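You operate a simulated robot arm through the tools that you are given. There is no shell and no other tool.

The job below is to be done with a simulated two-armed robot. You get a single attempt, and the scene is never put back.

## Task
Swap the grey filter in the fan slot for the white one.
Fine: fan off and its lamp out first; grey filter to the slot marked used; fan on again at the end and left running. Where these are worked on the way, their far stop is far enough and under half their travel is too little: blue lever marked fan.

The check looks at the end state, three seconds after you hand in, the way a careful person would. Anything else that was tipped, shoved, dropped, spilled or broken makes it a failure.

## Robot
Two 7-joint arms with two-finger parallel grippers on one trunk, on a base that drives. Base frame: it is fixed to the floor where the robot stands at the start and does not move with it; the origin is under the middle of the robot, x ahead of it, y to its left, z up. Units: mm, rad, N and s.
The left shoulder is at the start at [80, 131, 947], the right one opposite. With the tool pointing down near the work surface each hand reaches from about 320 to 820 mm from the robot's upright axis, wherever it stands, measured 20 degrees to its own side. Places, roughly: black knob marked mode [500, 900, 1200]; black lever on the grey control box [600, 500, 1200]; blue knob marked volts [400, 1200, 900]; blue lever marked blower [100, 2200, 900]; blue lever marked fan [600, 0, 800]; grey knob marked time [500, 1100, 900]; grey ledge [700, -100, 400]; orange lever marked drain [300, 2000, 900]; red bolt on the grey control box [600, 600, 1200]; red knob on the grey cabinet [900, -300, 1100]; slot marked fan [700, 0, 600]; slot marked used [800, -100, 600]; white knob marked trim [400, 1300, 900]; yellow key marked reset [600, 700, 1200]. Payload 1.57 kg a hand.
The tool frame of a hand sits at the grasp point between the pads (the TCP): z along the fingers, y along the line on which they close. The tips reach 30 mm beyond it. Largest opening 110 mm; finger width 24, thickness 12; the body of the gripper, 48 by 112 mm, starts 78 mm behind the TCP.
Orientation is told as [roll, pitch, yaw] about the base's x, y, z axes, in that order, counted from this pose: with the fingers straight down and closing along the base's y, the tool's x points along the base's -x, its y along +y and its z along -z.

## Interface
- The arms move only by the tool send_rows. It takes "left_commands", "right_commands" or both (then of equal length, played together; a hand with none holds still); each is a list of rows, each an object of numbers (a shift or turn left out is 0, a gripper value left out holds the last): "tx", "ty", "tz": the shift along the base's x, y, z in mm; "wx", "wy", "wz": the turn, a rotation vector about the base's x, y, z in rad; "gripper": the opening, from 0 (shut) to 1 (fully open). In form: [{"tx": .., "ty": .., "tz": .., "wx": .., "wy": .., "wz": .., "gripper": ..}, ...]. A call has 1 to 20 rows; each row shifts and turns the commanded pose from where the row before left it. Each row takes 0.2 s and may step no farther than 50 mm and 0.15 rad from the row before; otherwise, or with a gripper value out of range, the whole call is refused. Where a pose cannot be reached the arm comes as near as it can. A force on the tool above 40 N (or 10 N above the force at the start of the call, whichever is more), or a blocked arm, ends the call early, and 0.2 s more pass. Each finger travels about 108 mm/s and halts on what it meets, pressing with about 31 N; the grip force reading is that of the motor and also rises with nothing between the fingers. The clock runs only during rows and for 0.2 s after the last one: add rows that do not move to give the fingers time. The reply holds the time, the measured pose of the TCP, the force on the tool along the base axes, the opening and the grip force, in the units named above and with some noise, with the torque about the TCP (base axes, N m) and any sound that the robot's microphone picked up, and new pictures: "views" is both (left out), scene, wrist or none (wrist: the cameras of the hands that moved).
- Cameras (640 x 400 px; columns grow to the right, rows downward): "scene" is now at [-51.3, 22.1, 1423.2]; the picture's right is [0.24, -0.97, 0.00], its down [-0.49, -0.12, -0.86] and it looks along [0.83, 0.21, -0.51] (base axes); focal length 261 px, centre (320, 200). "left" rides on the left gripper at [70, -16, -141] in its tool frame; the picture's right is [0.23, 0.97, 0.00], its down [-0.86, 0.20, -0.48] and it looks along [-0.47, 0.11, 0.88] (tool axes); focal length 222 px, centre (320, 200). "right" rides on the right gripper at [70, 16, -141] in its tool frame; the picture's right is [-0.23, 0.97, 0.00], its down [-0.86, -0.20, -0.48] and it looks along [-0.47, -0.11, 0.88] (tool axes); focal length 222 px, centre (320, 200). There is no depth. A picture from a camera that has moved, and an enlarged one, comes with that camera's place and axes in the base frame and with its lens.
- base_move(legs): drives the robot by 1 to 6 legs, each [ahead, left, turn to the left] in mm, mm and rad, along the robot's own axes; the way and the turn of a leg run together, so that a leg with both is an arc; at most 1500 mm and 3.142 rad a leg. The arms and the cameras ride along, it lands a little off, and it stops where it bumps. It gives what a move gives, and a new picture of the scene camera.
- aim_head(pan, tilt): turns the head with the scene camera to pan (to the left, within 1.902 rad either way) and tilt (down, from -0.506 to 1.204), counted from straight ahead of the robot. It gives what a move gives, and a new picture of the scene camera.
- enlarge(camera, box): a new picture of the part [left, top, right, bottom] of that camera's present view, enlarged. It takes no simulated time.
- close_job(): hands the job in; it is judged then, once.

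Nothing tells you exact positions but the pictures and the camera data. Unless the task says otherwise, let go and move clear before handing in.

The tools are called after "Call:" by a JSON object that holds its "method" and its "body". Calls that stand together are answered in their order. send_rows: Moves the arms, as the interface text tells. Its arguments: {"type":"object","properties":{"left_commands":{"type":"array"},"right_commands":{"type":"array"},"views":{"type":"string","enum":["both","scene","wrist","none"]}},"required":[]} The other tools are called the same way: base_move (legs) drives the base; aim_head (pan, tilt) turns the head that bears the scene camera; enlarge (camera, box) takes an enlarged picture of a part of a camera's view; close_job () hands the job in.

At the start:

```text
time_s: 0.0
left_position: [616.4, 264.6, 1034.8]
left_tcp_rot: [0.0, 0.001, -0.001]
left_wrist_force: [0.0, -0.3, 0.7]
left_ft_torque: [0.03, -0.03, 0.0]
left_finger_gap: 110.3
left_gripper_force: 0.1
right_position: [559.9, -185.3, 1045.8]
right_tcp_rot: [0.0, 0.0, 0.0]
right_wrist_force: [0.1, -0.8, 0.3]
right_ft_torque: [0.01, -0.03, 0.03]
right_finger_gap: 110.2
right_gripper_force: 0.0
robot x, y, heading: [0.7, -2.2, -0.002]
head pan, tilt: [0.244, 0.534]
```

scene: 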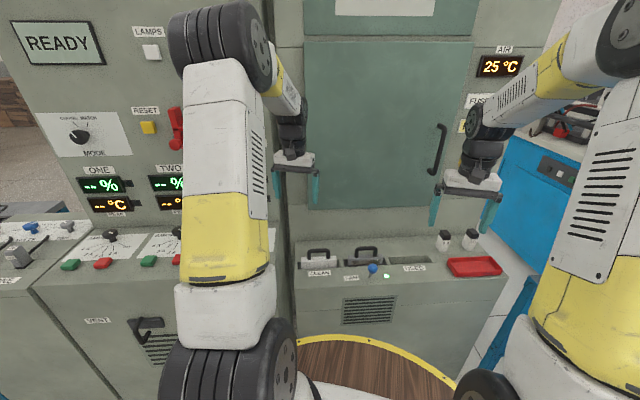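
right: 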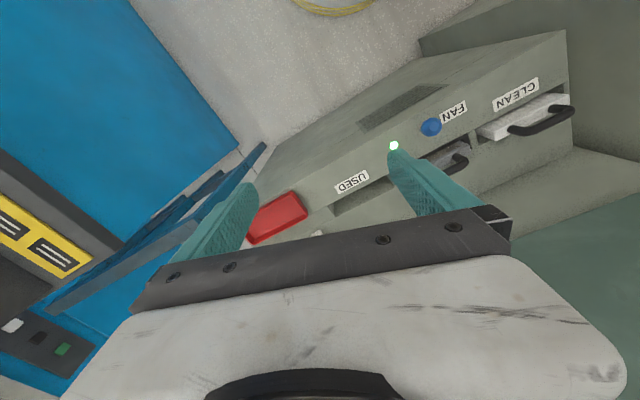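
left: 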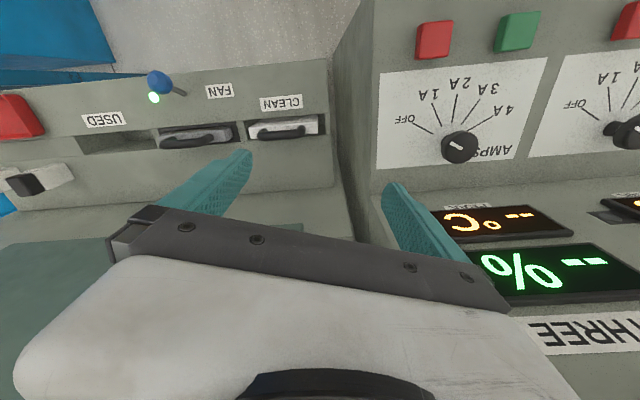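

I see a low grey cabinet with three slots (clean, fan, used), a blue lever and a lit lamp by the fan label. I'll look closer before moving.

Call:
{"method": "enlarge", "body": {"camera": "scene", "box": [280, 220, 520, 340]}}

Call:
{"method": "enlarge", "body": {"camera": "right", "box": [300, 20, 600, 240]}}

Call:
{"method": "enlarge", "body": {"camera": "left", "box": [0, 50, 340, 220]}}

```text
2.67 times, centred on (400, 280) of scene
camera zoom: at [-51.3, 22.1, 1423.2], right [0.24, -0.97, 0.0], down [-0.49, -0.12, -0.86], along [0.83, 0.21, -0.51], focal length 697 px, centre (107, -13)
```

zoom: 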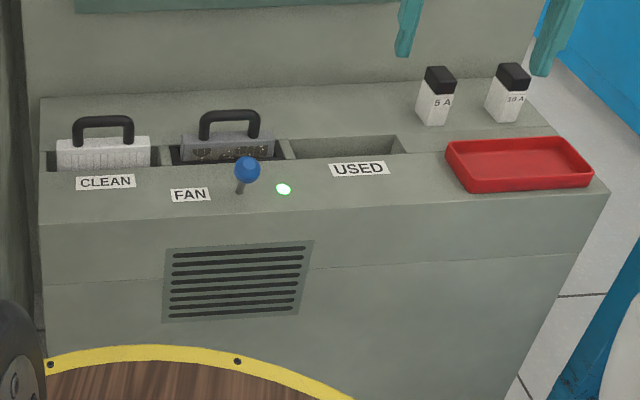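

```text
1.82 times, centred on (450, 130) of right
camera zoom: at [490.5, -170.1, 1186.8], right [0.23, 0.97, 0.0], down [0.86, -0.2, 0.48], along [0.47, -0.11, -0.88], focal length 404 px, centre (84, 327)
```

zoom: 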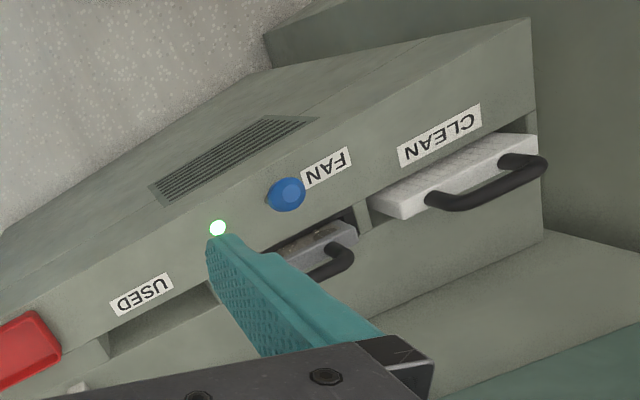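

```text
1.88 times, centred on (170, 135) of left
camera zoom: at [546.1, 247.3, 1175.8], right [-0.23, 0.97, 0.0], down [0.86, 0.2, 0.48], along [0.47, 0.11, -0.88], focal length 418 px, centre (602, 322)
```

zoom: 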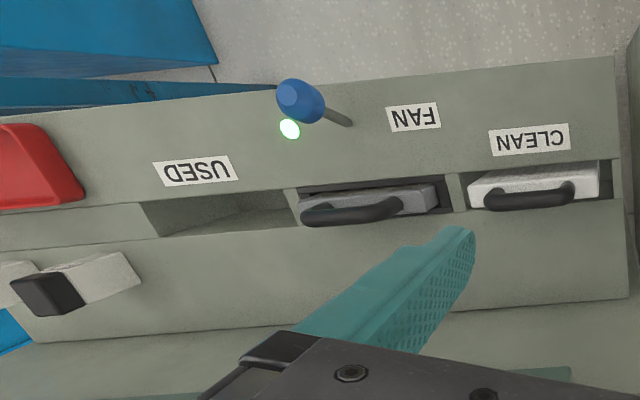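

The lever knob triangulates to about (607, 4, 782), with the top surface at z≈716, and the cabinet is yawed by about 0.3 rad. I want tighter crops of the handles before moving.

Call:
{"method": "enlarge", "body": {"camera": "left", "box": [140, 60, 340, 185]}}

Call:
{"method": "enlarge", "body": {"camera": "scene", "box": [290, 235, 450, 335]}}

Call:
{"method": "enlarge", "body": {"camera": "right", "box": [400, 60, 600, 185]}}

```text
3.20 times, centred on (240, 122) of left
camera zoom: at [546.1, 247.3, 1175.8], right [-0.23, 0.97, 0.0], down [0.86, 0.2, 0.48], along [0.47, 0.11, -0.88], focal length 711 px, centre (576, 448)
```

zoom: 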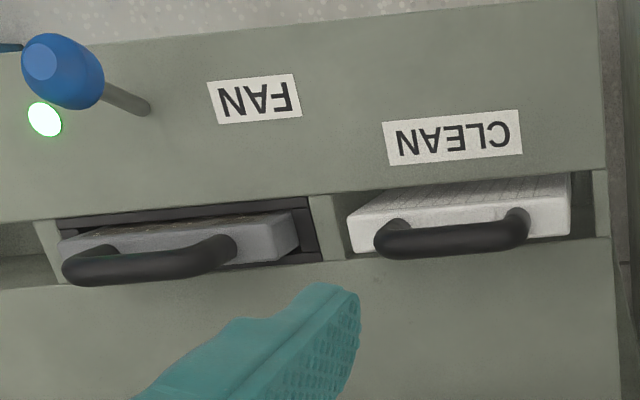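

```text
4.00 times, centred on (370, 285) of scene
camera zoom: at [-51.3, 22.1, 1423.2], right [0.24, -0.97, 0.0], down [-0.49, -0.12, -0.86], along [0.83, 0.21, -0.51], focal length 1045 px, centre (120, -140)
```

zoom: 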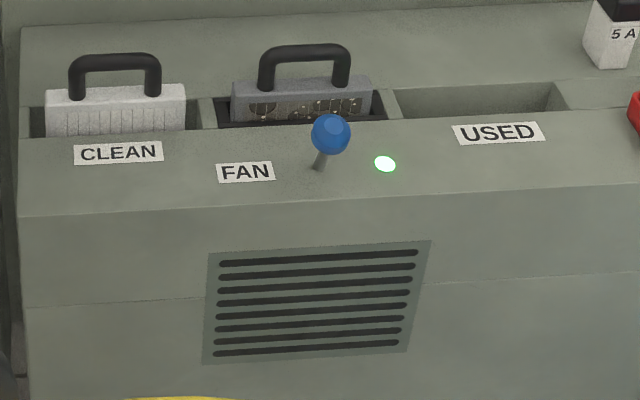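

```text
3.20 times, centred on (500, 122) of right
camera zoom: at [490.5, -170.1, 1186.8], right [0.23, 0.97, 0.0], down [0.86, -0.2, 0.48], along [0.47, -0.11, -0.88], focal length 711 px, centre (-256, 448)
```

zoom: 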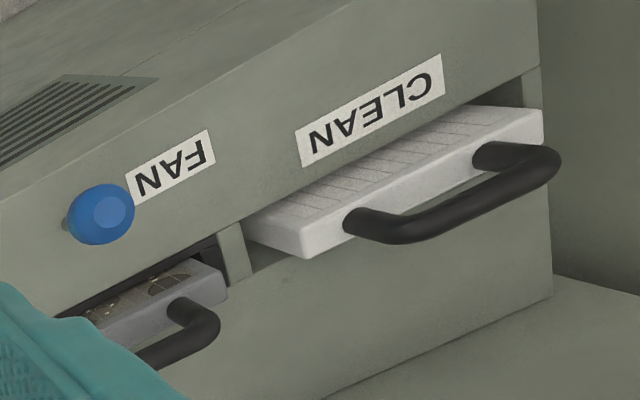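

The handle bars come out near (646,199,782) for white and (703,35,780) for grey, with the used slot centred near (756,-129). I'll tilt the head down to see what lies between the base and the cabinet.

Call:
{"method": "aim_head", "body": {"pan": 0.0, "tilt": 1.0}}

```text
time_s: 0.9
left_position: [615.9, 263.7, 1034.4]
left_tcp_rot: [0.002, 0.0, 0.0]
left_wrist_force: [0.5, -0.2, 0.2]
left_ft_torque: [0.01, 0.0, -0.01]
left_finger_gap: 110.1
left_gripper_force: 0.0
right_position: [561.1, -186.3, 1046.1]
right_tcp_rot: [0.0, 0.0, -0.002]
right_wrist_force: [0.7, -0.4, 0.0]
right_ft_torque: [-0.01, -0.02, 0.0]
right_finger_gap: 110.0
right_gripper_force: 0.1
robot x, y, heading: [-3.4, 0.4, 0.002]
head pan, tilt: [0.0, 1.0]
camera scene: at [-69.1, 0.2, 1385.3], right [0.0, -1.0, 0.0], down [-0.84, 0.0, -0.54], along [0.54, 0.0, -0.84], focal length 261 px, centre (320, 200)
```

scene: 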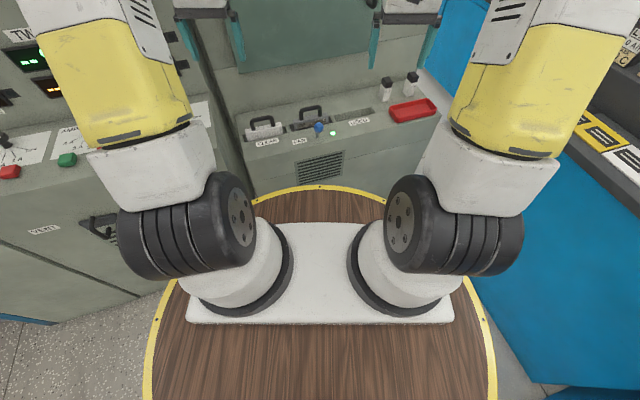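

The wooden disc is the robot's own base, and there is free room ahead. I'll pull the left arm back a little, then drive forward about 80 mm to get better reach to the slots.

Call:
{"method": "send_rows", "body": {"left_commands": [{"tx": -40}, {"tx": -40}, {"tx": -40}], "views": "none"}}

Call:
{"method": "base_move", "body": {"legs": [[80, 0, 0]]}}

Call:
{"method": "aim_head", "body": {"pan": 0.1, "tilt": 0.75}}

```text
time_s: 1.7
left_position: [495.8, 263.5, 1034.5]
left_tcp_rot: [0.0, 0.0, -0.001]
left_wrist_force: [0.1, 1.0, 0.6]
left_ft_torque: [0.01, 0.05, -0.03]
left_finger_gap: 110.0
left_gripper_force: 0.0
right_position: [560.7, -186.5, 1045.5]
right_tcp_rot: [-0.002, 0.0, 0.0]
right_wrist_force: [0.1, -0.5, 0.2]
right_ft_torque: [-0.01, 0.0, 0.02]
right_finger_gap: 109.8
right_gripper_force: 0.0
robot x, y, heading: [-2.1, 2.1, -0.003]
head pan, tilt: [0.0, 1.0]
```

```text
time_s: 2.8
left_position: [576.2, 264.8, 1034.8]
left_tcp_rot: [0.001, 0.0, 0.002]
left_wrist_force: [0.3, -0.9, -0.1]
left_ft_torque: [-0.01, -0.01, 0.01]
left_finger_gap: 110.0
left_gripper_force: 0.1
right_position: [640.3, -185.8, 1046.0]
right_tcp_rot: [0.0, -0.002, 0.0]
right_wrist_force: [-0.8, -0.2, 0.8]
right_ft_torque: [0.0, 0.02, 0.02]
right_finger_gap: 109.9
right_gripper_force: 0.0
robot x, y, heading: [82.8, -0.2, 0.001]
head pan, tilt: [0.0, 1.0]
camera scene: at [10.5, 0.2, 1385.2], right [0.0, -1.0, 0.0], down [-0.84, 0.0, -0.54], along [0.54, 0.0, -0.84], focal length 261 px, centre (320, 200)
```

scene: 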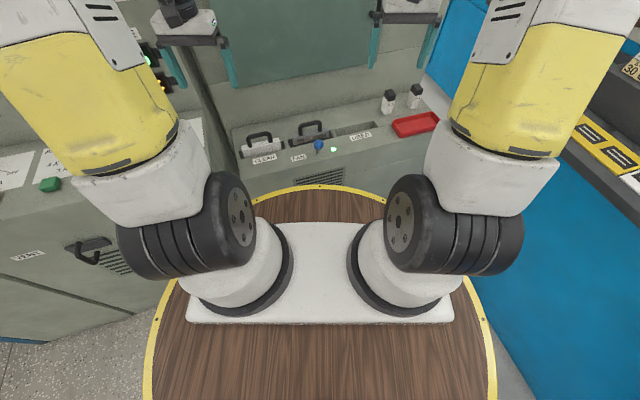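

```text
time_s: 3.5
left_position: [576.7, 263.5, 1033.9]
left_tcp_rot: [-0.001, -0.001, 0.001]
left_wrist_force: [-0.1, 0.1, 0.1]
left_ft_torque: [0.02, 0.0, -0.01]
left_finger_gap: 110.1
left_gripper_force: 0.1
right_position: [640.2, -186.5, 1046.2]
right_tcp_rot: [-0.001, 0.0, 0.0]
right_wrist_force: [0.2, -0.5, 0.8]
right_ft_torque: [-0.02, -0.02, 0.02]
right_finger_gap: 110.0
right_gripper_force: 0.1
robot x, y, heading: [78.5, -0.0, 0.001]
head pan, tilt: [0.099, 0.75]
camera scene: at [23.4, 8.4, 1404.3], right [0.1, -0.99, 0.0], down [-0.68, -0.07, -0.73], along [0.73, 0.07, -0.68], focal length 261 px, centre (320, 200)
```

scene: 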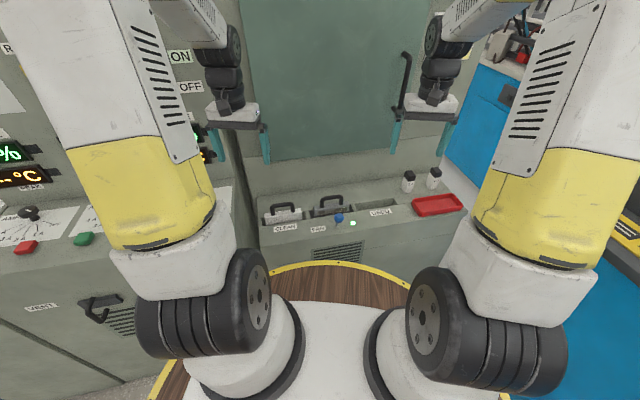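

Now the right hand goes to just in front of the lever knob with its fingers closed and turned to the cabinet's yaw. I'll stop above it and check.

Call:
{"method": "send_rows", "body": {"right_commands": [{"tx": -24, "ty": 42, "wz": 0.08, "gripper": 0}, {"tx": -24, "ty": 42, "wz": 0.08}, {"tx": -24, "ty": 42, "wz": 0.08}, {"tx": -23, "ty": 44, "wz": 0.08}, {"tz": -48}, {"tz": -48}, {"tz": -48}, {"tz": -48}, {}], "views": "both"}}

```text
time_s: 5.5
left_position: [576.2, 264.0, 1033.3]
left_tcp_rot: [0.0, 0.001, 0.0]
left_wrist_force: [0.4, -0.7, 0.8]
left_ft_torque: [-0.02, -0.03, 0.0]
left_finger_gap: 109.9
left_gripper_force: 0.0
right_position: [546.0, -15.8, 854.5]
right_tcp_rot: [0.0, 0.0, 0.319]
right_wrist_force: [-0.6, -0.3, 0.2]
right_ft_torque: [0.03, 0.0, -0.02]
right_finger_gap: 0.1
right_gripper_force: 21.4
robot x, y, heading: [79.6, -0.8, -0.0]
head pan, tilt: [0.099, 0.75]
camera scene: at [23.4, 8.5, 1404.4], right [0.1, -0.99, 0.0], down [-0.68, -0.07, -0.73], along [0.73, 0.07, -0.68], focal length 261 px, centre (320, 200)
camera right: at [474.9, -22.6, 994.2], right [-0.09, 1.0, 0.0], down [0.87, 0.08, 0.48], along [0.48, 0.04, -0.88], focal length 222 px, centre (320, 200)
```

scene: 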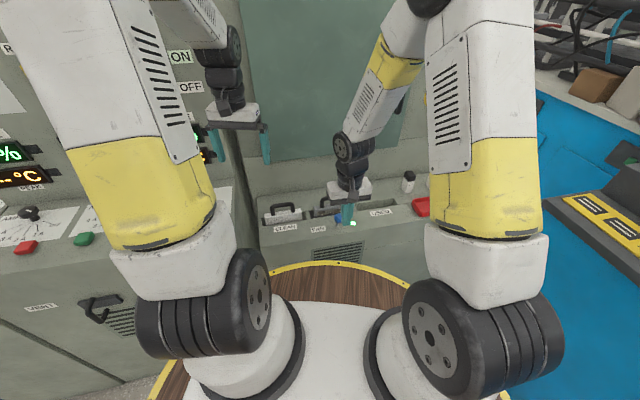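
right: 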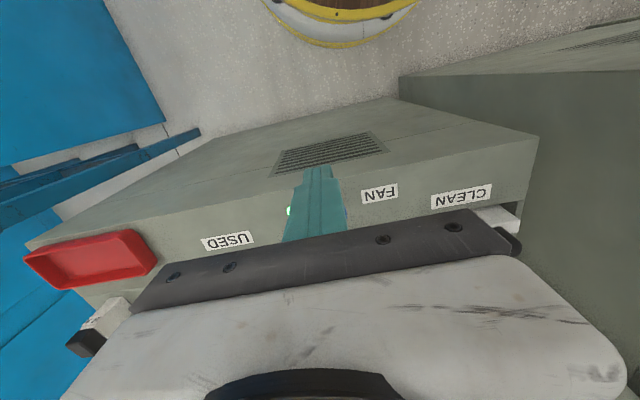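

The closed fingers are in front of the lever. I'll zoom in to check the alignment before lowering.

Call:
{"method": "enlarge", "body": {"camera": "scene", "box": [250, 160, 450, 285]}}

Call:
{"method": "enlarge", "body": {"camera": "left", "box": [0, 50, 340, 260]}}

```text
3.20 times, centred on (350, 222) of scene
camera zoom: at [23.4, 8.5, 1404.4], right [0.1, -0.99, 0.0], down [-0.68, -0.07, -0.73], along [0.73, 0.07, -0.68], focal length 836 px, centre (224, 128)
```

zoom: 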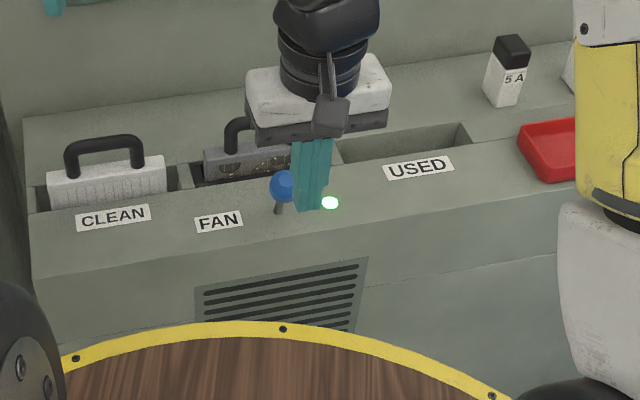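

```text
1.88 times, centred on (170, 155) of left
camera zoom: at [506.3, 246.6, 1175.8], right [-0.23, 0.97, 0.0], down [0.86, 0.2, 0.48], along [0.47, 0.11, -0.88], focal length 418 px, centre (602, 285)
```

zoom: 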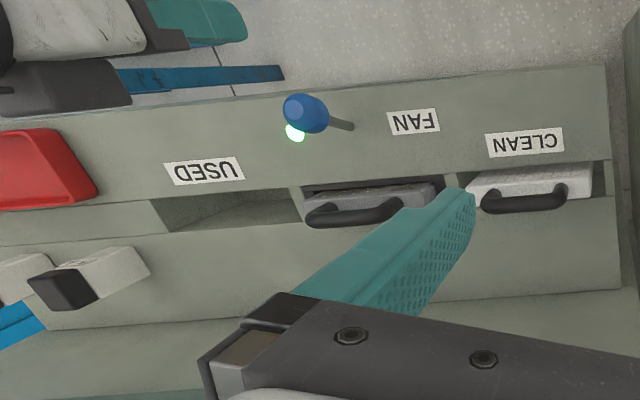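

The fingers line up with the knob along the cabinet's depth axis. I'll lower 52 mm and push gently away from the robot.

Call:
{"method": "send_rows", "body": {"right_commands": [{"tz": -26}, {"tz": -26}, {"tx": 14.2, "ty": 4.7}, {"tx": 14.2, "ty": 4.7}, {"tx": 9.5, "ty": 3.2}, {"tx": 9.5, "ty": 3.2}, {"tx": 9.5, "ty": 3.2}, {"tx": 9.5, "ty": 3.2}], "views": "scene"}}

Call:
{"method": "enlarge", "body": {"camera": "scene", "box": [250, 160, 450, 285]}}

Call:
{"method": "enlarge", "body": {"camera": "left", "box": [0, 50, 340, 260]}}

```text
time_s: 7.3
left_position: [575.8, 263.8, 1034.3]
left_tcp_rot: [-0.001, 0.0, 0.002]
left_wrist_force: [-0.4, -0.7, 0.1]
left_ft_torque: [-0.03, 0.0, 0.01]
left_finger_gap: 109.9
left_gripper_force: 0.0
right_position: [611.0, 5.7, 801.6]
right_tcp_rot: [0.0, 0.0, 0.321]
right_wrist_force: [-0.3, 0.0, -0.7]
right_ft_torque: [0.01, -0.01, 0.01]
right_finger_gap: 0.1
right_gripper_force: 21.4
robot x, y, heading: [79.2, -3.4, 0.002]
head pan, tilt: [0.099, 0.75]
camera scene: at [23.4, 8.5, 1404.4], right [0.1, -0.99, 0.0], down [-0.68, -0.07, -0.73], along [0.73, 0.07, -0.68], focal length 261 px, centre (320, 200)
```

scene: 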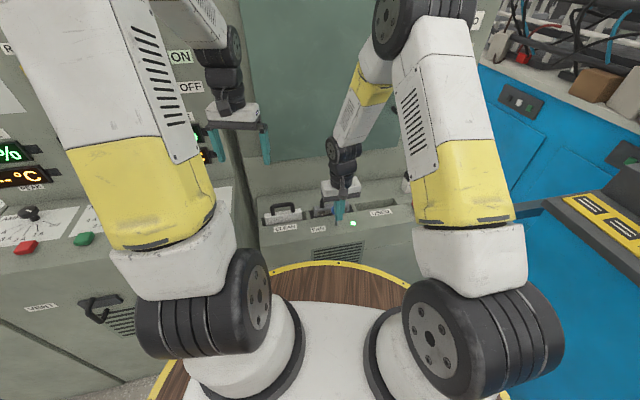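

```text
3.20 times, centred on (350, 222) of scene
camera zoom: at [23.4, 8.5, 1404.4], right [0.1, -0.99, 0.0], down [-0.68, -0.07, -0.73], along [0.73, 0.07, -0.68], focal length 836 px, centre (224, 128)
```

zoom: 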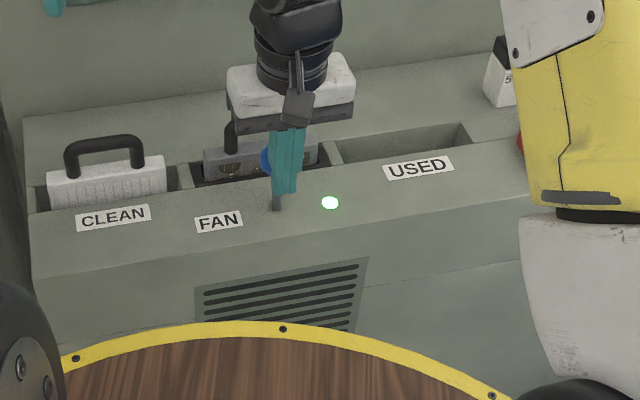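

```text
1.88 times, centred on (170, 155) of left
camera zoom: at [506.4, 246.7, 1175.8], right [-0.23, 0.97, 0.0], down [0.86, 0.2, 0.48], along [0.47, 0.11, -0.88], focal length 418 px, centre (602, 285)
```

zoom: 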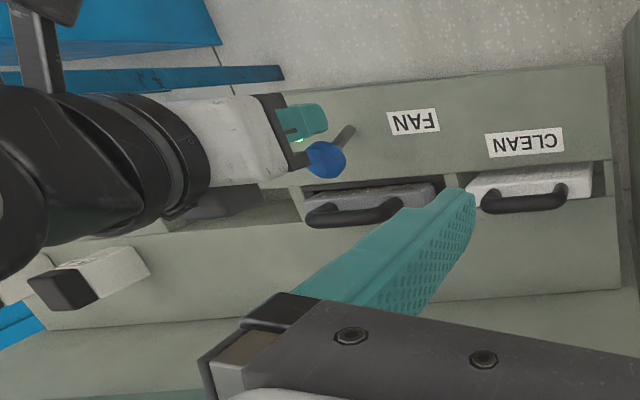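

The lever is moving with light force and the lamp is still lit, so I'll keep pushing in small steps toward the far stop.

Call:
{"method": "send_rows", "body": {"right_commands": [{"tx": 5.7, "ty": 1.9}, {"tx": 5.7, "ty": 1.9}, {"tx": 4.7, "ty": 1.6}, {"tx": 4.7, "ty": 1.6}], "views": "none"}}

Call:
{"method": "enlarge", "body": {"camera": "scene", "box": [250, 160, 450, 285]}}

Call:
{"method": "enlarge", "body": {"camera": "left", "box": [0, 50, 340, 260]}}

```text
time_s: 8.2
left_position: [575.4, 263.0, 1033.8]
left_tcp_rot: [-0.001, 0.0, 0.0]
left_wrist_force: [0.3, 0.5, 0.1]
left_ft_torque: [0.03, 0.03, 0.0]
left_finger_gap: 110.1
left_gripper_force: 0.0
right_position: [619.9, 8.5, 798.5]
right_tcp_rot: [-0.002, 0.023, 0.321]
right_wrist_force: [-8.4, -1.8, 0.1]
right_ft_torque: [-0.07, 0.1, 0.02]
right_finger_gap: 0.0
right_gripper_force: 20.8
robot x, y, heading: [75.5, -2.7, -0.001]
head pan, tilt: [0.099, 0.75]
stopped in row 4 (right hand): the force on the tool passed its limit at 45 N (the readings are from after the stop); the commanded pose is now the measured one
```

```text
3.20 times, centred on (350, 222) of scene
camera zoom: at [22.5, 8.2, 1404.3], right [0.1, -1.0, 0.0], down [-0.68, -0.07, -0.73], along [0.73, 0.07, -0.68], focal length 836 px, centre (224, 128)
```

zoom: 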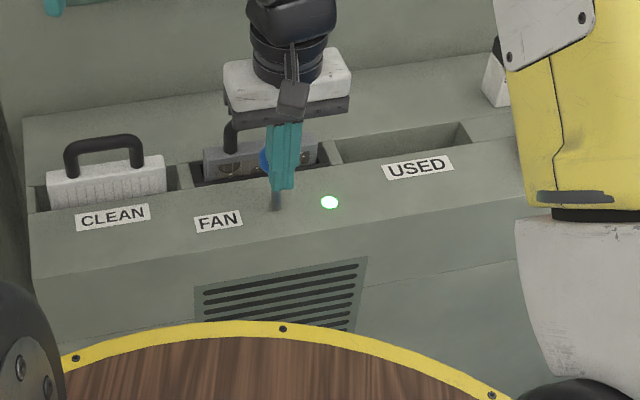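

```text
1.88 times, centred on (170, 155) of left
camera zoom: at [505.7, 246.1, 1175.9], right [-0.23, 0.97, 0.0], down [0.85, 0.2, 0.48], along [0.47, 0.11, -0.88], focal length 418 px, centre (602, 285)
```

zoom: 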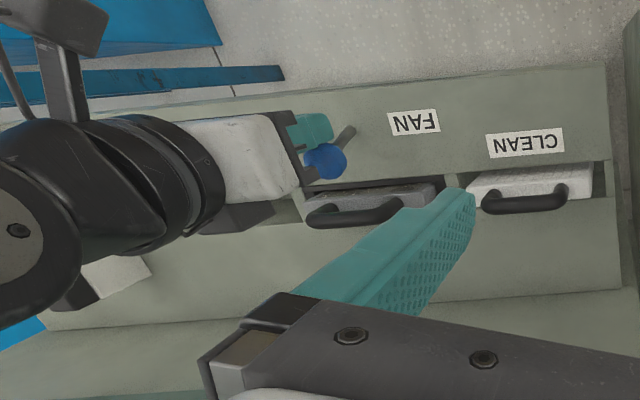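

The lever met a firm stop after about 38 mm of knob travel, and the lamp is still lit. I'll back off and wait to see whether it goes out.

Call:
{"method": "send_rows", "body": {"right_commands": [{"tx": -14.2, "ty": -4.7}, {"tx": -14.2, "ty": -4.7}, {"tx": -14.2, "ty": -4.7}, {}, {}, {}, {}, {}, {}, {}], "views": "none"}}

Call:
{"method": "enlarge", "body": {"camera": "scene", "box": [250, 160, 450, 285]}}

Call:
{"method": "enlarge", "body": {"camera": "left", "box": [0, 50, 340, 260]}}

```text
time_s: 10.4
left_position: [576.7, 263.3, 1033.3]
left_tcp_rot: [0.0, 0.001, -0.001]
left_wrist_force: [-0.2, 0.0, -0.6]
left_ft_torque: [-0.01, -0.01, 0.01]
left_finger_gap: 110.0
left_gripper_force: 0.1
right_position: [579.6, -4.0, 800.6]
right_tcp_rot: [-0.002, 0.019, 0.319]
right_wrist_force: [0.6, 0.2, -0.2]
right_ft_torque: [0.01, -0.02, -0.02]
right_finger_gap: 0.0
right_gripper_force: 21.5
robot x, y, heading: [76.3, -2.7, 0.003]
head pan, tilt: [0.099, 0.75]
```

```text
3.20 times, centred on (350, 222) of scene
camera zoom: at [23.1, 8.4, 1404.4], right [0.1, -1.0, 0.0], down [-0.68, -0.07, -0.73], along [0.73, 0.07, -0.68], focal length 836 px, centre (224, 128)
```

zoom: 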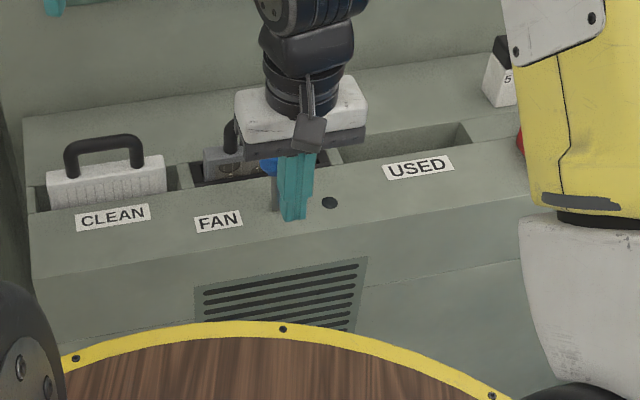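

```text
1.88 times, centred on (170, 155) of left
camera zoom: at [506.1, 246.3, 1175.8], right [-0.23, 0.97, 0.0], down [0.86, 0.2, 0.48], along [0.47, 0.11, -0.88], focal length 418 px, centre (602, 285)
```

zoom: 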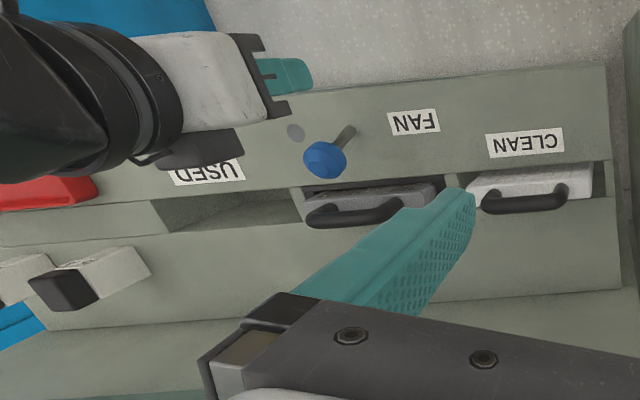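

The lamp is out and the lever is at its far stop, with the knob at about (645,17,782). Next I raise the right hand, turn it so the fingers close along the cabinet's depth, and hover over the grey handle.

Call:
{"method": "send_rows", "body": {"right_commands": [{"tz": 45, "wy": -0.019}, {"tz": 50}, {"tz": 50, "wz": -0.143}, {"wz": -0.143, "tx": 12, "ty": 4, "gripper": 0.5}, {"wz": -0.143, "tx": 12, "ty": 4}, {"wz": -0.143, "tx": 12, "ty": 4}, {"wz": -0.143, "tx": 12, "ty": 4}, {"wz": -0.143, "tx": 12, "ty": 4}, {"wz": -0.143, "tx": 12, "ty": 4}, {"wz": -0.143, "tx": 12, "ty": 4}, {"wz": -0.143, "tx": 12, "ty": 4}, {"wz": -0.143, "tx": 12, "ty": 4}, {"wz": -0.143, "tx": 12, "ty": 3}, {}], "views": "both"}}

Call:
{"method": "enlarge", "body": {"camera": "left", "box": [0, 50, 340, 260]}}

Call:
{"method": "enlarge", "body": {"camera": "scene", "box": [250, 160, 450, 285]}}

```text
time_s: 13.4
left_position: [576.5, 263.8, 1035.4]
left_tcp_rot: [-0.001, -0.001, -0.001]
left_wrist_force: [-0.5, 0.1, -0.2]
left_ft_torque: [-0.03, 0.02, 0.0]
left_finger_gap: 110.1
left_gripper_force: 0.0
right_position: [699.6, 34.2, 944.9]
right_tcp_rot: [-0.007, 0.0, -1.256]
right_wrist_force: [-0.1, -0.4, -0.2]
right_ft_torque: [-0.01, -0.01, 0.02]
right_finger_gap: 55.0
right_gripper_force: 0.0
robot x, y, heading: [83.0, -0.4, 0.001]
head pan, tilt: [0.099, 0.75]
camera scene: at [23.1, 8.4, 1404.4], right [0.1, -1.0, 0.0], down [-0.68, -0.07, -0.73], along [0.73, 0.07, -0.68], focal length 261 px, centre (320, 200)
camera right: at [693.8, 105.2, 1085.9], right [1.0, 0.09, -0.01], down [0.08, -0.87, 0.48], along [0.03, -0.48, -0.88], focal length 222 px, centre (320, 200)
```

scene: 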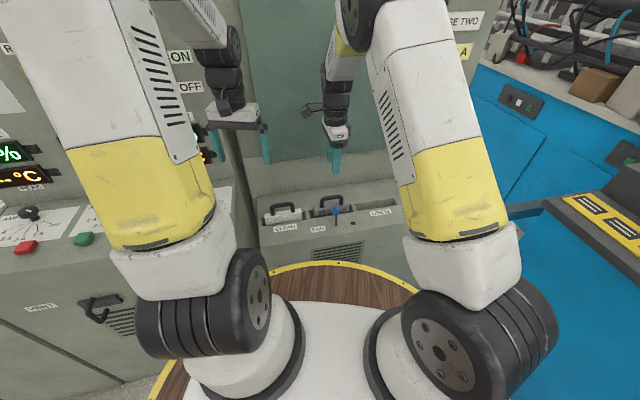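
right: 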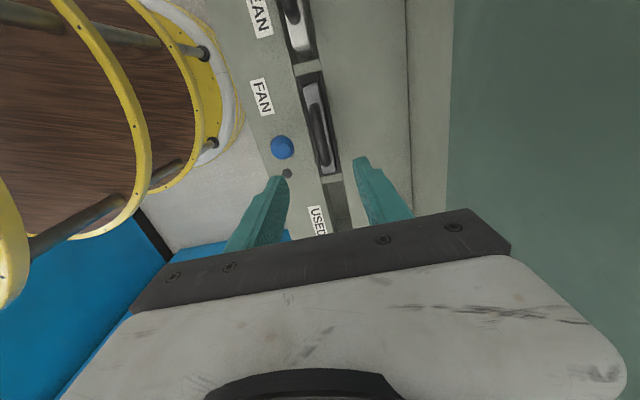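

```text
1.88 times, centred on (170, 155) of left
camera zoom: at [506.1, 246.3, 1175.8], right [-0.23, 0.97, 0.0], down [0.86, 0.2, 0.48], along [0.47, 0.11, -0.88], focal length 418 px, centre (602, 285)
```

zoom: 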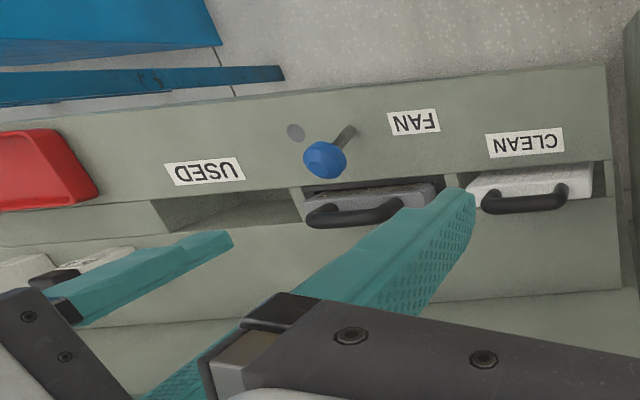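

```text
3.20 times, centred on (350, 222) of scene
camera zoom: at [23.1, 8.4, 1404.4], right [0.1, -1.0, 0.0], down [-0.68, -0.07, -0.73], along [0.73, 0.07, -0.68], focal length 836 px, centre (224, 128)
```

zoom: 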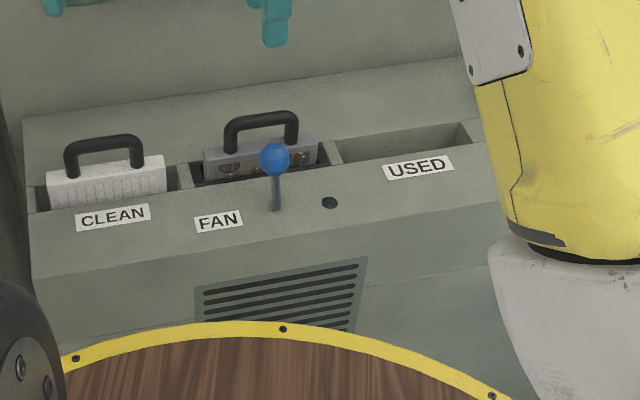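

Lamp is confirmed out. The right wrist camera now looks straight down over the slots, so I'll zoom in to locate the handle precisely.

Call:
{"method": "enlarge", "body": {"camera": "right", "box": [220, 0, 420, 240]}}

Call:
{"method": "enlarge", "body": {"camera": "right", "box": [240, 60, 400, 160]}}

```text
1.67 times, centred on (320, 120) of right
camera zoom: at [693.8, 105.2, 1085.9], right [1.0, 0.09, -0.01], down [0.08, -0.87, 0.48], along [0.03, -0.48, -0.88], focal length 370 px, centre (320, 333)
```

zoom: 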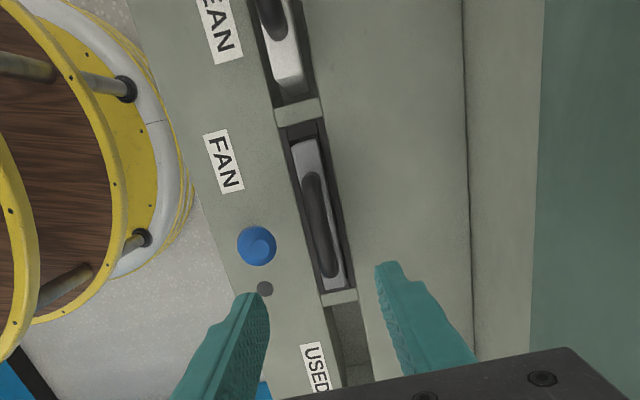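

```text
4.00 times, centred on (320, 110) of right
camera zoom: at [693.8, 105.2, 1085.9], right [1.0, 0.09, -0.01], down [0.08, -0.87, 0.48], along [0.03, -0.48, -0.88], focal length 888 px, centre (320, 560)
```

zoom: 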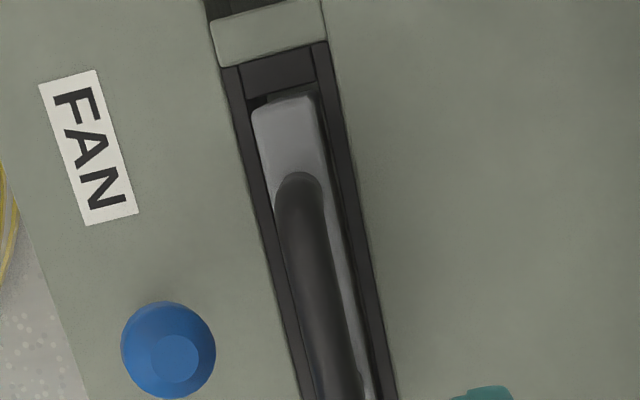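

The bar centre is about (698, 36, 786), almost directly under the right hand, and cabinet yaw is ≈0.31. I'll narrow the fingers to clear the lever knob and descend partway.

Call:
{"method": "send_rows", "body": {"right_commands": [{"gripper": 0.36, "tx": -1.5, "ty": 2, "wx": 0.007, "wz": -0.005}, {"tz": -30}, {"tz": -30}, {"tz": -30}, {"tz": -15}, {}], "views": "wrist"}}

Call:
{"method": "enlarge", "body": {"camera": "left", "box": [0, 50, 340, 260]}}

Call:
{"method": "enlarge", "body": {"camera": "scene", "box": [270, 160, 430, 260]}}

Call:
{"method": "enlarge", "body": {"camera": "right", "box": [220, 60, 420, 220]}}

```text
time_s: 14.8
left_position: [576.3, 263.1, 1034.2]
left_tcp_rot: [0.0, 0.0, 0.0]
left_wrist_force: [0.3, -1.3, 0.2]
left_ft_torque: [-0.01, -0.01, 0.02]
left_finger_gap: 109.8
left_gripper_force: 0.1
right_position: [697.8, 36.2, 839.4]
right_tcp_rot: [-0.005, 0.008, -1.258]
right_wrist_force: [1.3, -0.2, -0.1]
right_ft_torque: [-0.01, -0.01, 0.03]
right_finger_gap: 39.5
right_gripper_force: 0.1
robot x, y, heading: [78.5, -1.7, -0.005]
head pan, tilt: [0.099, 0.75]
camera right: at [692.7, 106.7, 980.0], right [1.0, 0.08, -0.01], down [0.08, -0.88, 0.47], along [0.03, -0.47, -0.88], focal length 222 px, centre (320, 200)
```

right: 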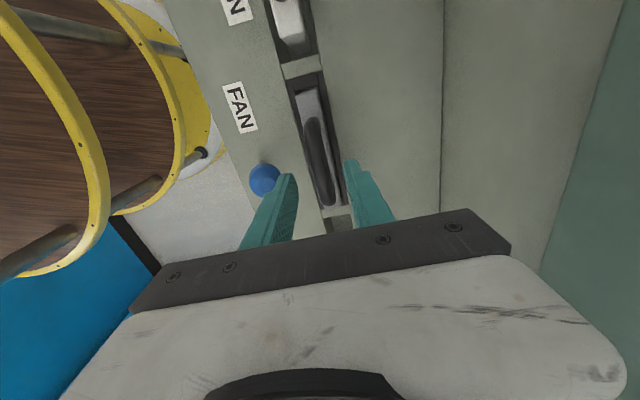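

```text
1.88 times, centred on (170, 155) of left
camera zoom: at [506.1, 246.3, 1175.8], right [-0.23, 0.97, 0.0], down [0.86, 0.2, 0.48], along [0.47, 0.11, -0.88], focal length 418 px, centre (602, 285)
```

zoom: 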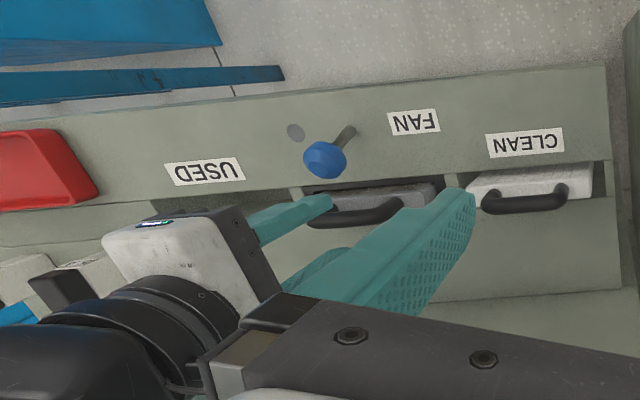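

```text
4.00 times, centred on (350, 210) of scene
camera zoom: at [23.1, 8.4, 1404.4], right [0.1, -1.0, 0.0], down [-0.68, -0.07, -0.73], along [0.73, 0.07, -0.68], focal length 1045 px, centre (200, 160)
```

zoom: 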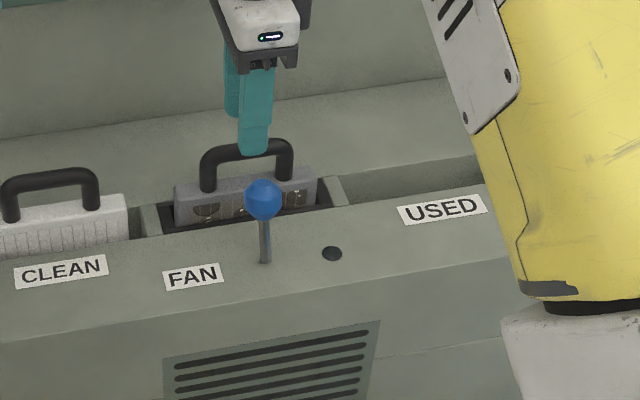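

```text
2.50 times, centred on (320, 140) of right
camera zoom: at [692.7, 106.7, 980.0], right [1.0, 0.08, -0.01], down [0.08, -0.88, 0.47], along [0.03, -0.47, -0.88], focal length 555 px, centre (320, 350)
```

zoom: 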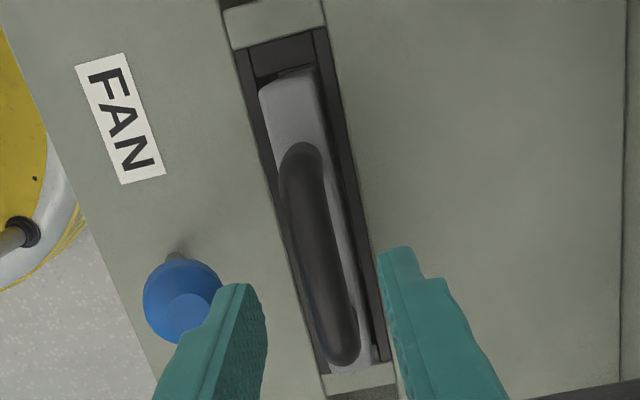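

The bar is centred between the fingers, and the front finger clears the knob by about 10 mm. I'll descend the last 53 mm and close.

Call:
{"method": "send_rows", "body": {"right_commands": [{"tz": -20, "tx": -0.5, "ty": 2}, {"tz": -20}, {"tz": -13}, {}, {"gripper": 0.0}, {}, {}], "views": "wrist"}}

Call:
{"method": "enlarge", "body": {"camera": "scene", "box": [270, 160, 430, 260]}}

Call:
{"method": "enlarge", "body": {"camera": "right", "box": [220, 60, 420, 220]}}

```text
time_s: 16.4
left_position: [576.5, 263.2, 1034.4]
left_tcp_rot: [-0.001, -0.001, 0.0]
left_wrist_force: [-0.2, -0.3, 0.8]
left_ft_torque: [-0.01, -0.01, 0.0]
left_finger_gap: 110.0
left_gripper_force: 0.0
right_position: [696.9, 38.0, 787.6]
right_tcp_rot: [-0.007, 0.008, -1.258]
right_wrist_force: [0.5, -0.4, 1.7]
right_ft_torque: [-0.02, -0.01, -0.02]
right_finger_gap: 15.2
right_gripper_force: 30.7
robot x, y, heading: [80.5, 0.5, 0.003]
head pan, tilt: [0.099, 0.75]
camera right: at [691.9, 108.4, 927.9], right [1.0, 0.08, -0.01], down [0.08, -0.88, 0.47], along [0.03, -0.47, -0.88], focal length 222 px, centre (320, 200)
```

right: 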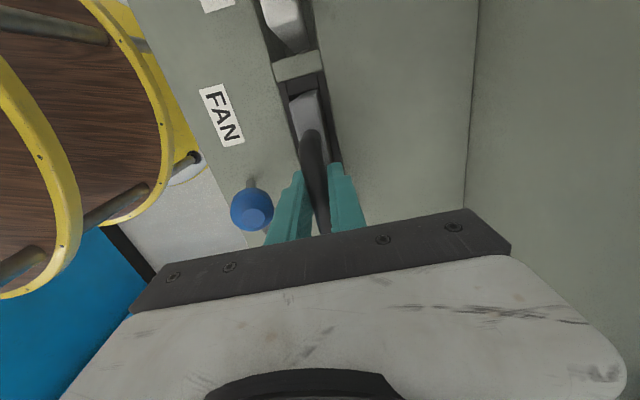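

```text
4.00 times, centred on (350, 210) of scene
camera zoom: at [23.1, 8.4, 1404.4], right [0.1, -1.0, 0.0], down [-0.68, -0.07, -0.73], along [0.73, 0.07, -0.68], focal length 1045 px, centre (200, 160)
```

zoom: 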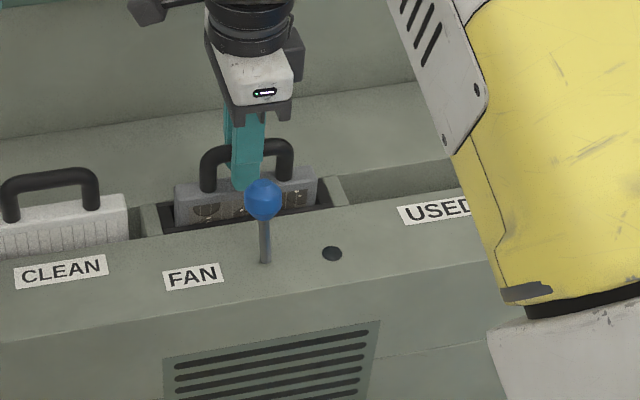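

```text
2.50 times, centred on (320, 140) of right
camera zoom: at [691.9, 108.4, 927.9], right [1.0, 0.08, -0.01], down [0.08, -0.88, 0.47], along [0.03, -0.47, -0.88], focal length 555 px, centre (320, 350)
```

zoom: 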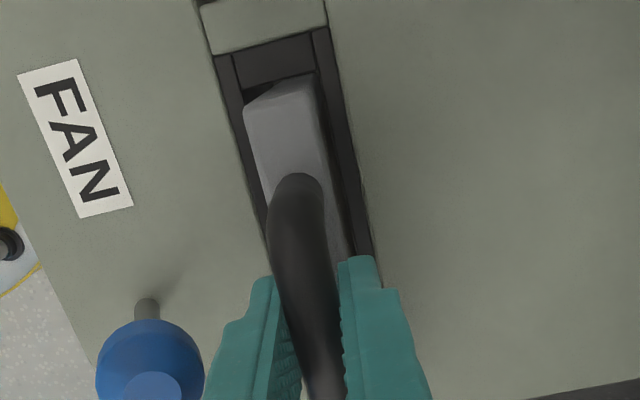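

The grip is solid on the bar (15.2 mm gap) and central on the handle. I'll lift straight up, checking on the way.

Call:
{"method": "send_rows", "body": {"right_commands": [{"tz": 10}, {"tz": 15}, {"tz": 20}, {"tz": 20}, {"tz": 20}, {"tz": 20}], "views": "none"}}

Call:
{"method": "enlarge", "body": {"camera": "scene", "box": [270, 120, 430, 260]}}

Call:
{"method": "enlarge", "body": {"camera": "left", "box": [0, 50, 340, 260]}}

```text
time_s: 17.8
left_position: [577.3, 263.0, 1034.8]
left_tcp_rot: [0.0, 0.001, -0.001]
left_wrist_force: [0.5, 0.1, 0.3]
left_ft_torque: [0.01, 0.01, -0.01]
left_finger_gap: 110.5
left_gripper_force: 0.1
right_position: [697.1, 38.0, 892.5]
right_tcp_rot: [-0.006, 0.008, -1.26]
right_wrist_force: [0.2, 0.0, -1.2]
right_ft_torque: [-0.02, 0.02, -0.01]
right_finger_gap: 15.1
right_gripper_force: 31.5
robot x, y, heading: [82.4, 3.5, -0.0]
head pan, tilt: [0.099, 0.75]
```

```text
2.86 times, centred on (350, 190) of scene
camera zoom: at [23.3, 8.4, 1404.4], right [0.1, -1.0, 0.0], down [-0.68, -0.07, -0.73], along [0.73, 0.07, -0.68], focal length 746 px, centre (234, 229)
```

zoom: 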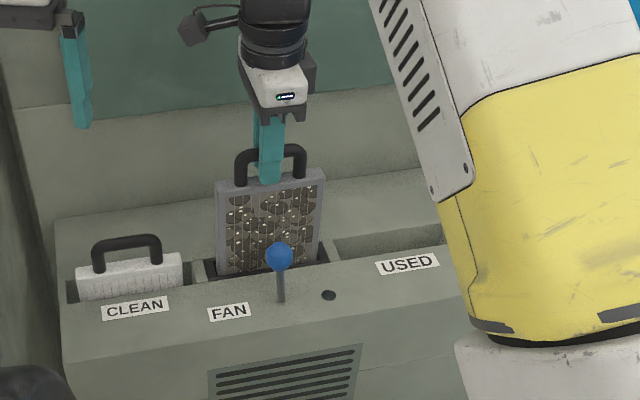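

```text
1.88 times, centred on (170, 155) of left
camera zoom: at [506.3, 246.4, 1175.7], right [-0.23, 0.97, 0.0], down [0.86, 0.2, 0.48], along [0.47, 0.11, -0.88], focal length 418 px, centre (602, 285)
```

zoom: 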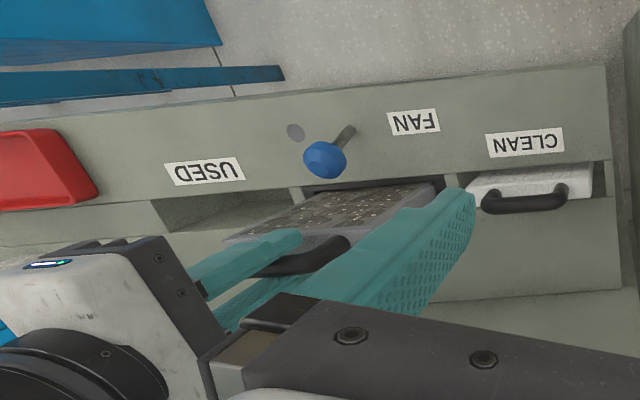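

The grey filter is sliding out cleanly, so I'll keep lifting until it is clear of the slot.

Call:
{"method": "send_rows", "body": {"right_commands": [{"tz": 20}, {"tz": 20}, {"tz": 20}, {"tz": 20}, {"tz": 20}, {}], "views": "none"}}

Call:
{"method": "enlarge", "body": {"camera": "scene", "box": [270, 100, 430, 260]}}

Call:
{"method": "enlarge", "body": {"camera": "left", "box": [0, 50, 340, 260]}}

```text
time_s: 19.2
left_position: [575.6, 263.0, 1034.9]
left_tcp_rot: [0.0, 0.0, 0.0]
left_wrist_force: [0.1, 0.8, -0.2]
left_ft_torque: [-0.01, -0.03, 0.01]
left_finger_gap: 110.0
left_gripper_force: 0.0
right_position: [697.7, 39.0, 992.6]
right_tcp_rot: [-0.005, 0.007, -1.259]
right_wrist_force: [-0.1, -0.2, -1.1]
right_ft_torque: [-0.03, -0.02, 0.01]
right_finger_gap: 15.3
right_gripper_force: 31.1
robot x, y, heading: [78.9, -2.0, -0.001]
head pan, tilt: [0.099, 0.75]
```

```text
2.50 times, centred on (350, 180) of scene
camera zoom: at [23.1, 8.4, 1404.4], right [0.1, -1.0, 0.0], down [-0.68, -0.07, -0.73], along [0.73, 0.07, -0.68], focal length 653 px, centre (245, 250)
```

zoom: 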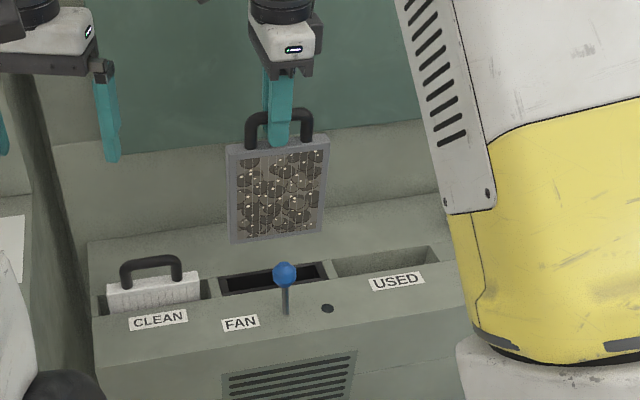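

```text
1.88 times, centred on (170, 155) of left
camera zoom: at [506.2, 246.3, 1175.8], right [-0.23, 0.97, 0.0], down [0.86, 0.2, 0.48], along [0.47, 0.11, -0.88], focal length 418 px, centre (602, 285)
```

zoom: 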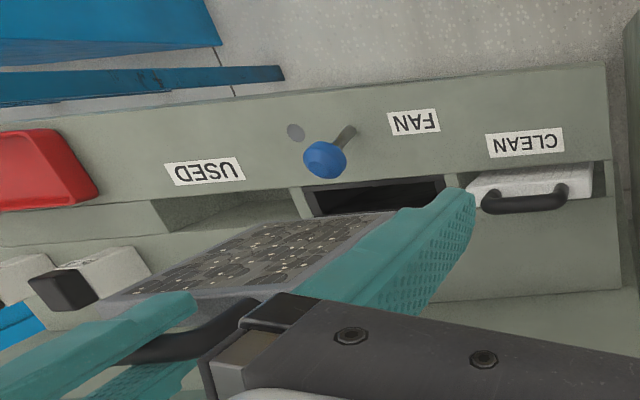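

The grey filter is fully out, with its bottom about 90 mm above the top surface. I'll zoom on the slots to fix their centres before moving sideways.

Call:
{"method": "enlarge", "body": {"camera": "scene", "box": [340, 180, 420, 230]}}

Call:
{"method": "enlarge", "body": {"camera": "scene", "box": [280, 190, 360, 240]}}

Call:
{"method": "enlarge", "body": {"camera": "left", "box": [60, 100, 260, 225]}}

```text
8.00 times, centred on (380, 205) of scene
camera zoom: at [23.1, 8.4, 1404.4], right [0.1, -1.0, 0.0], down [-0.68, -0.07, -0.73], along [0.73, 0.07, -0.68], focal length 2090 px, centre (-160, 160)
```

zoom: 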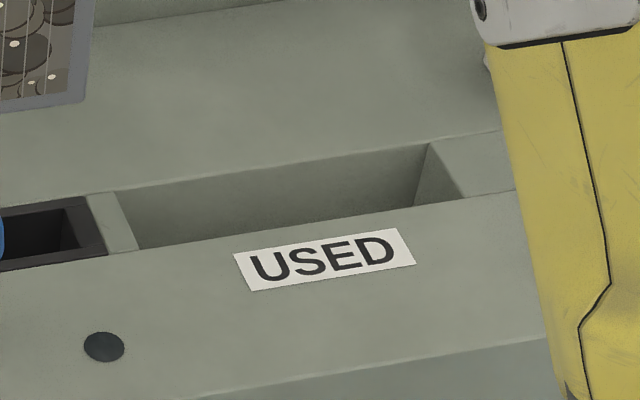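

```text
8.00 times, centred on (320, 215) of scene
camera zoom: at [23.1, 8.4, 1404.4], right [0.1, -1.0, 0.0], down [-0.68, -0.07, -0.73], along [0.73, 0.07, -0.68], focal length 2090 px, centre (320, 80)
```

zoom: 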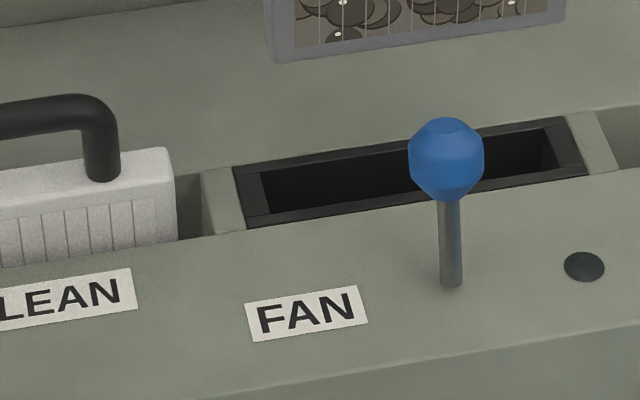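

```text
3.20 times, centred on (160, 162) of left
camera zoom: at [506.2, 246.3, 1175.8], right [-0.23, 0.97, 0.0], down [0.86, 0.2, 0.48], along [0.47, 0.11, -0.88], focal length 711 px, centre (832, 320)
```

zoom: 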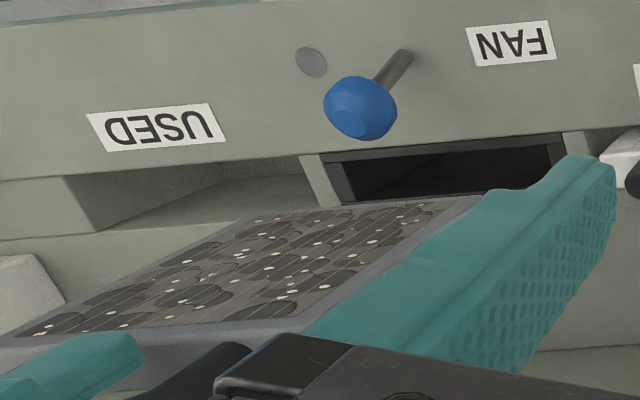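

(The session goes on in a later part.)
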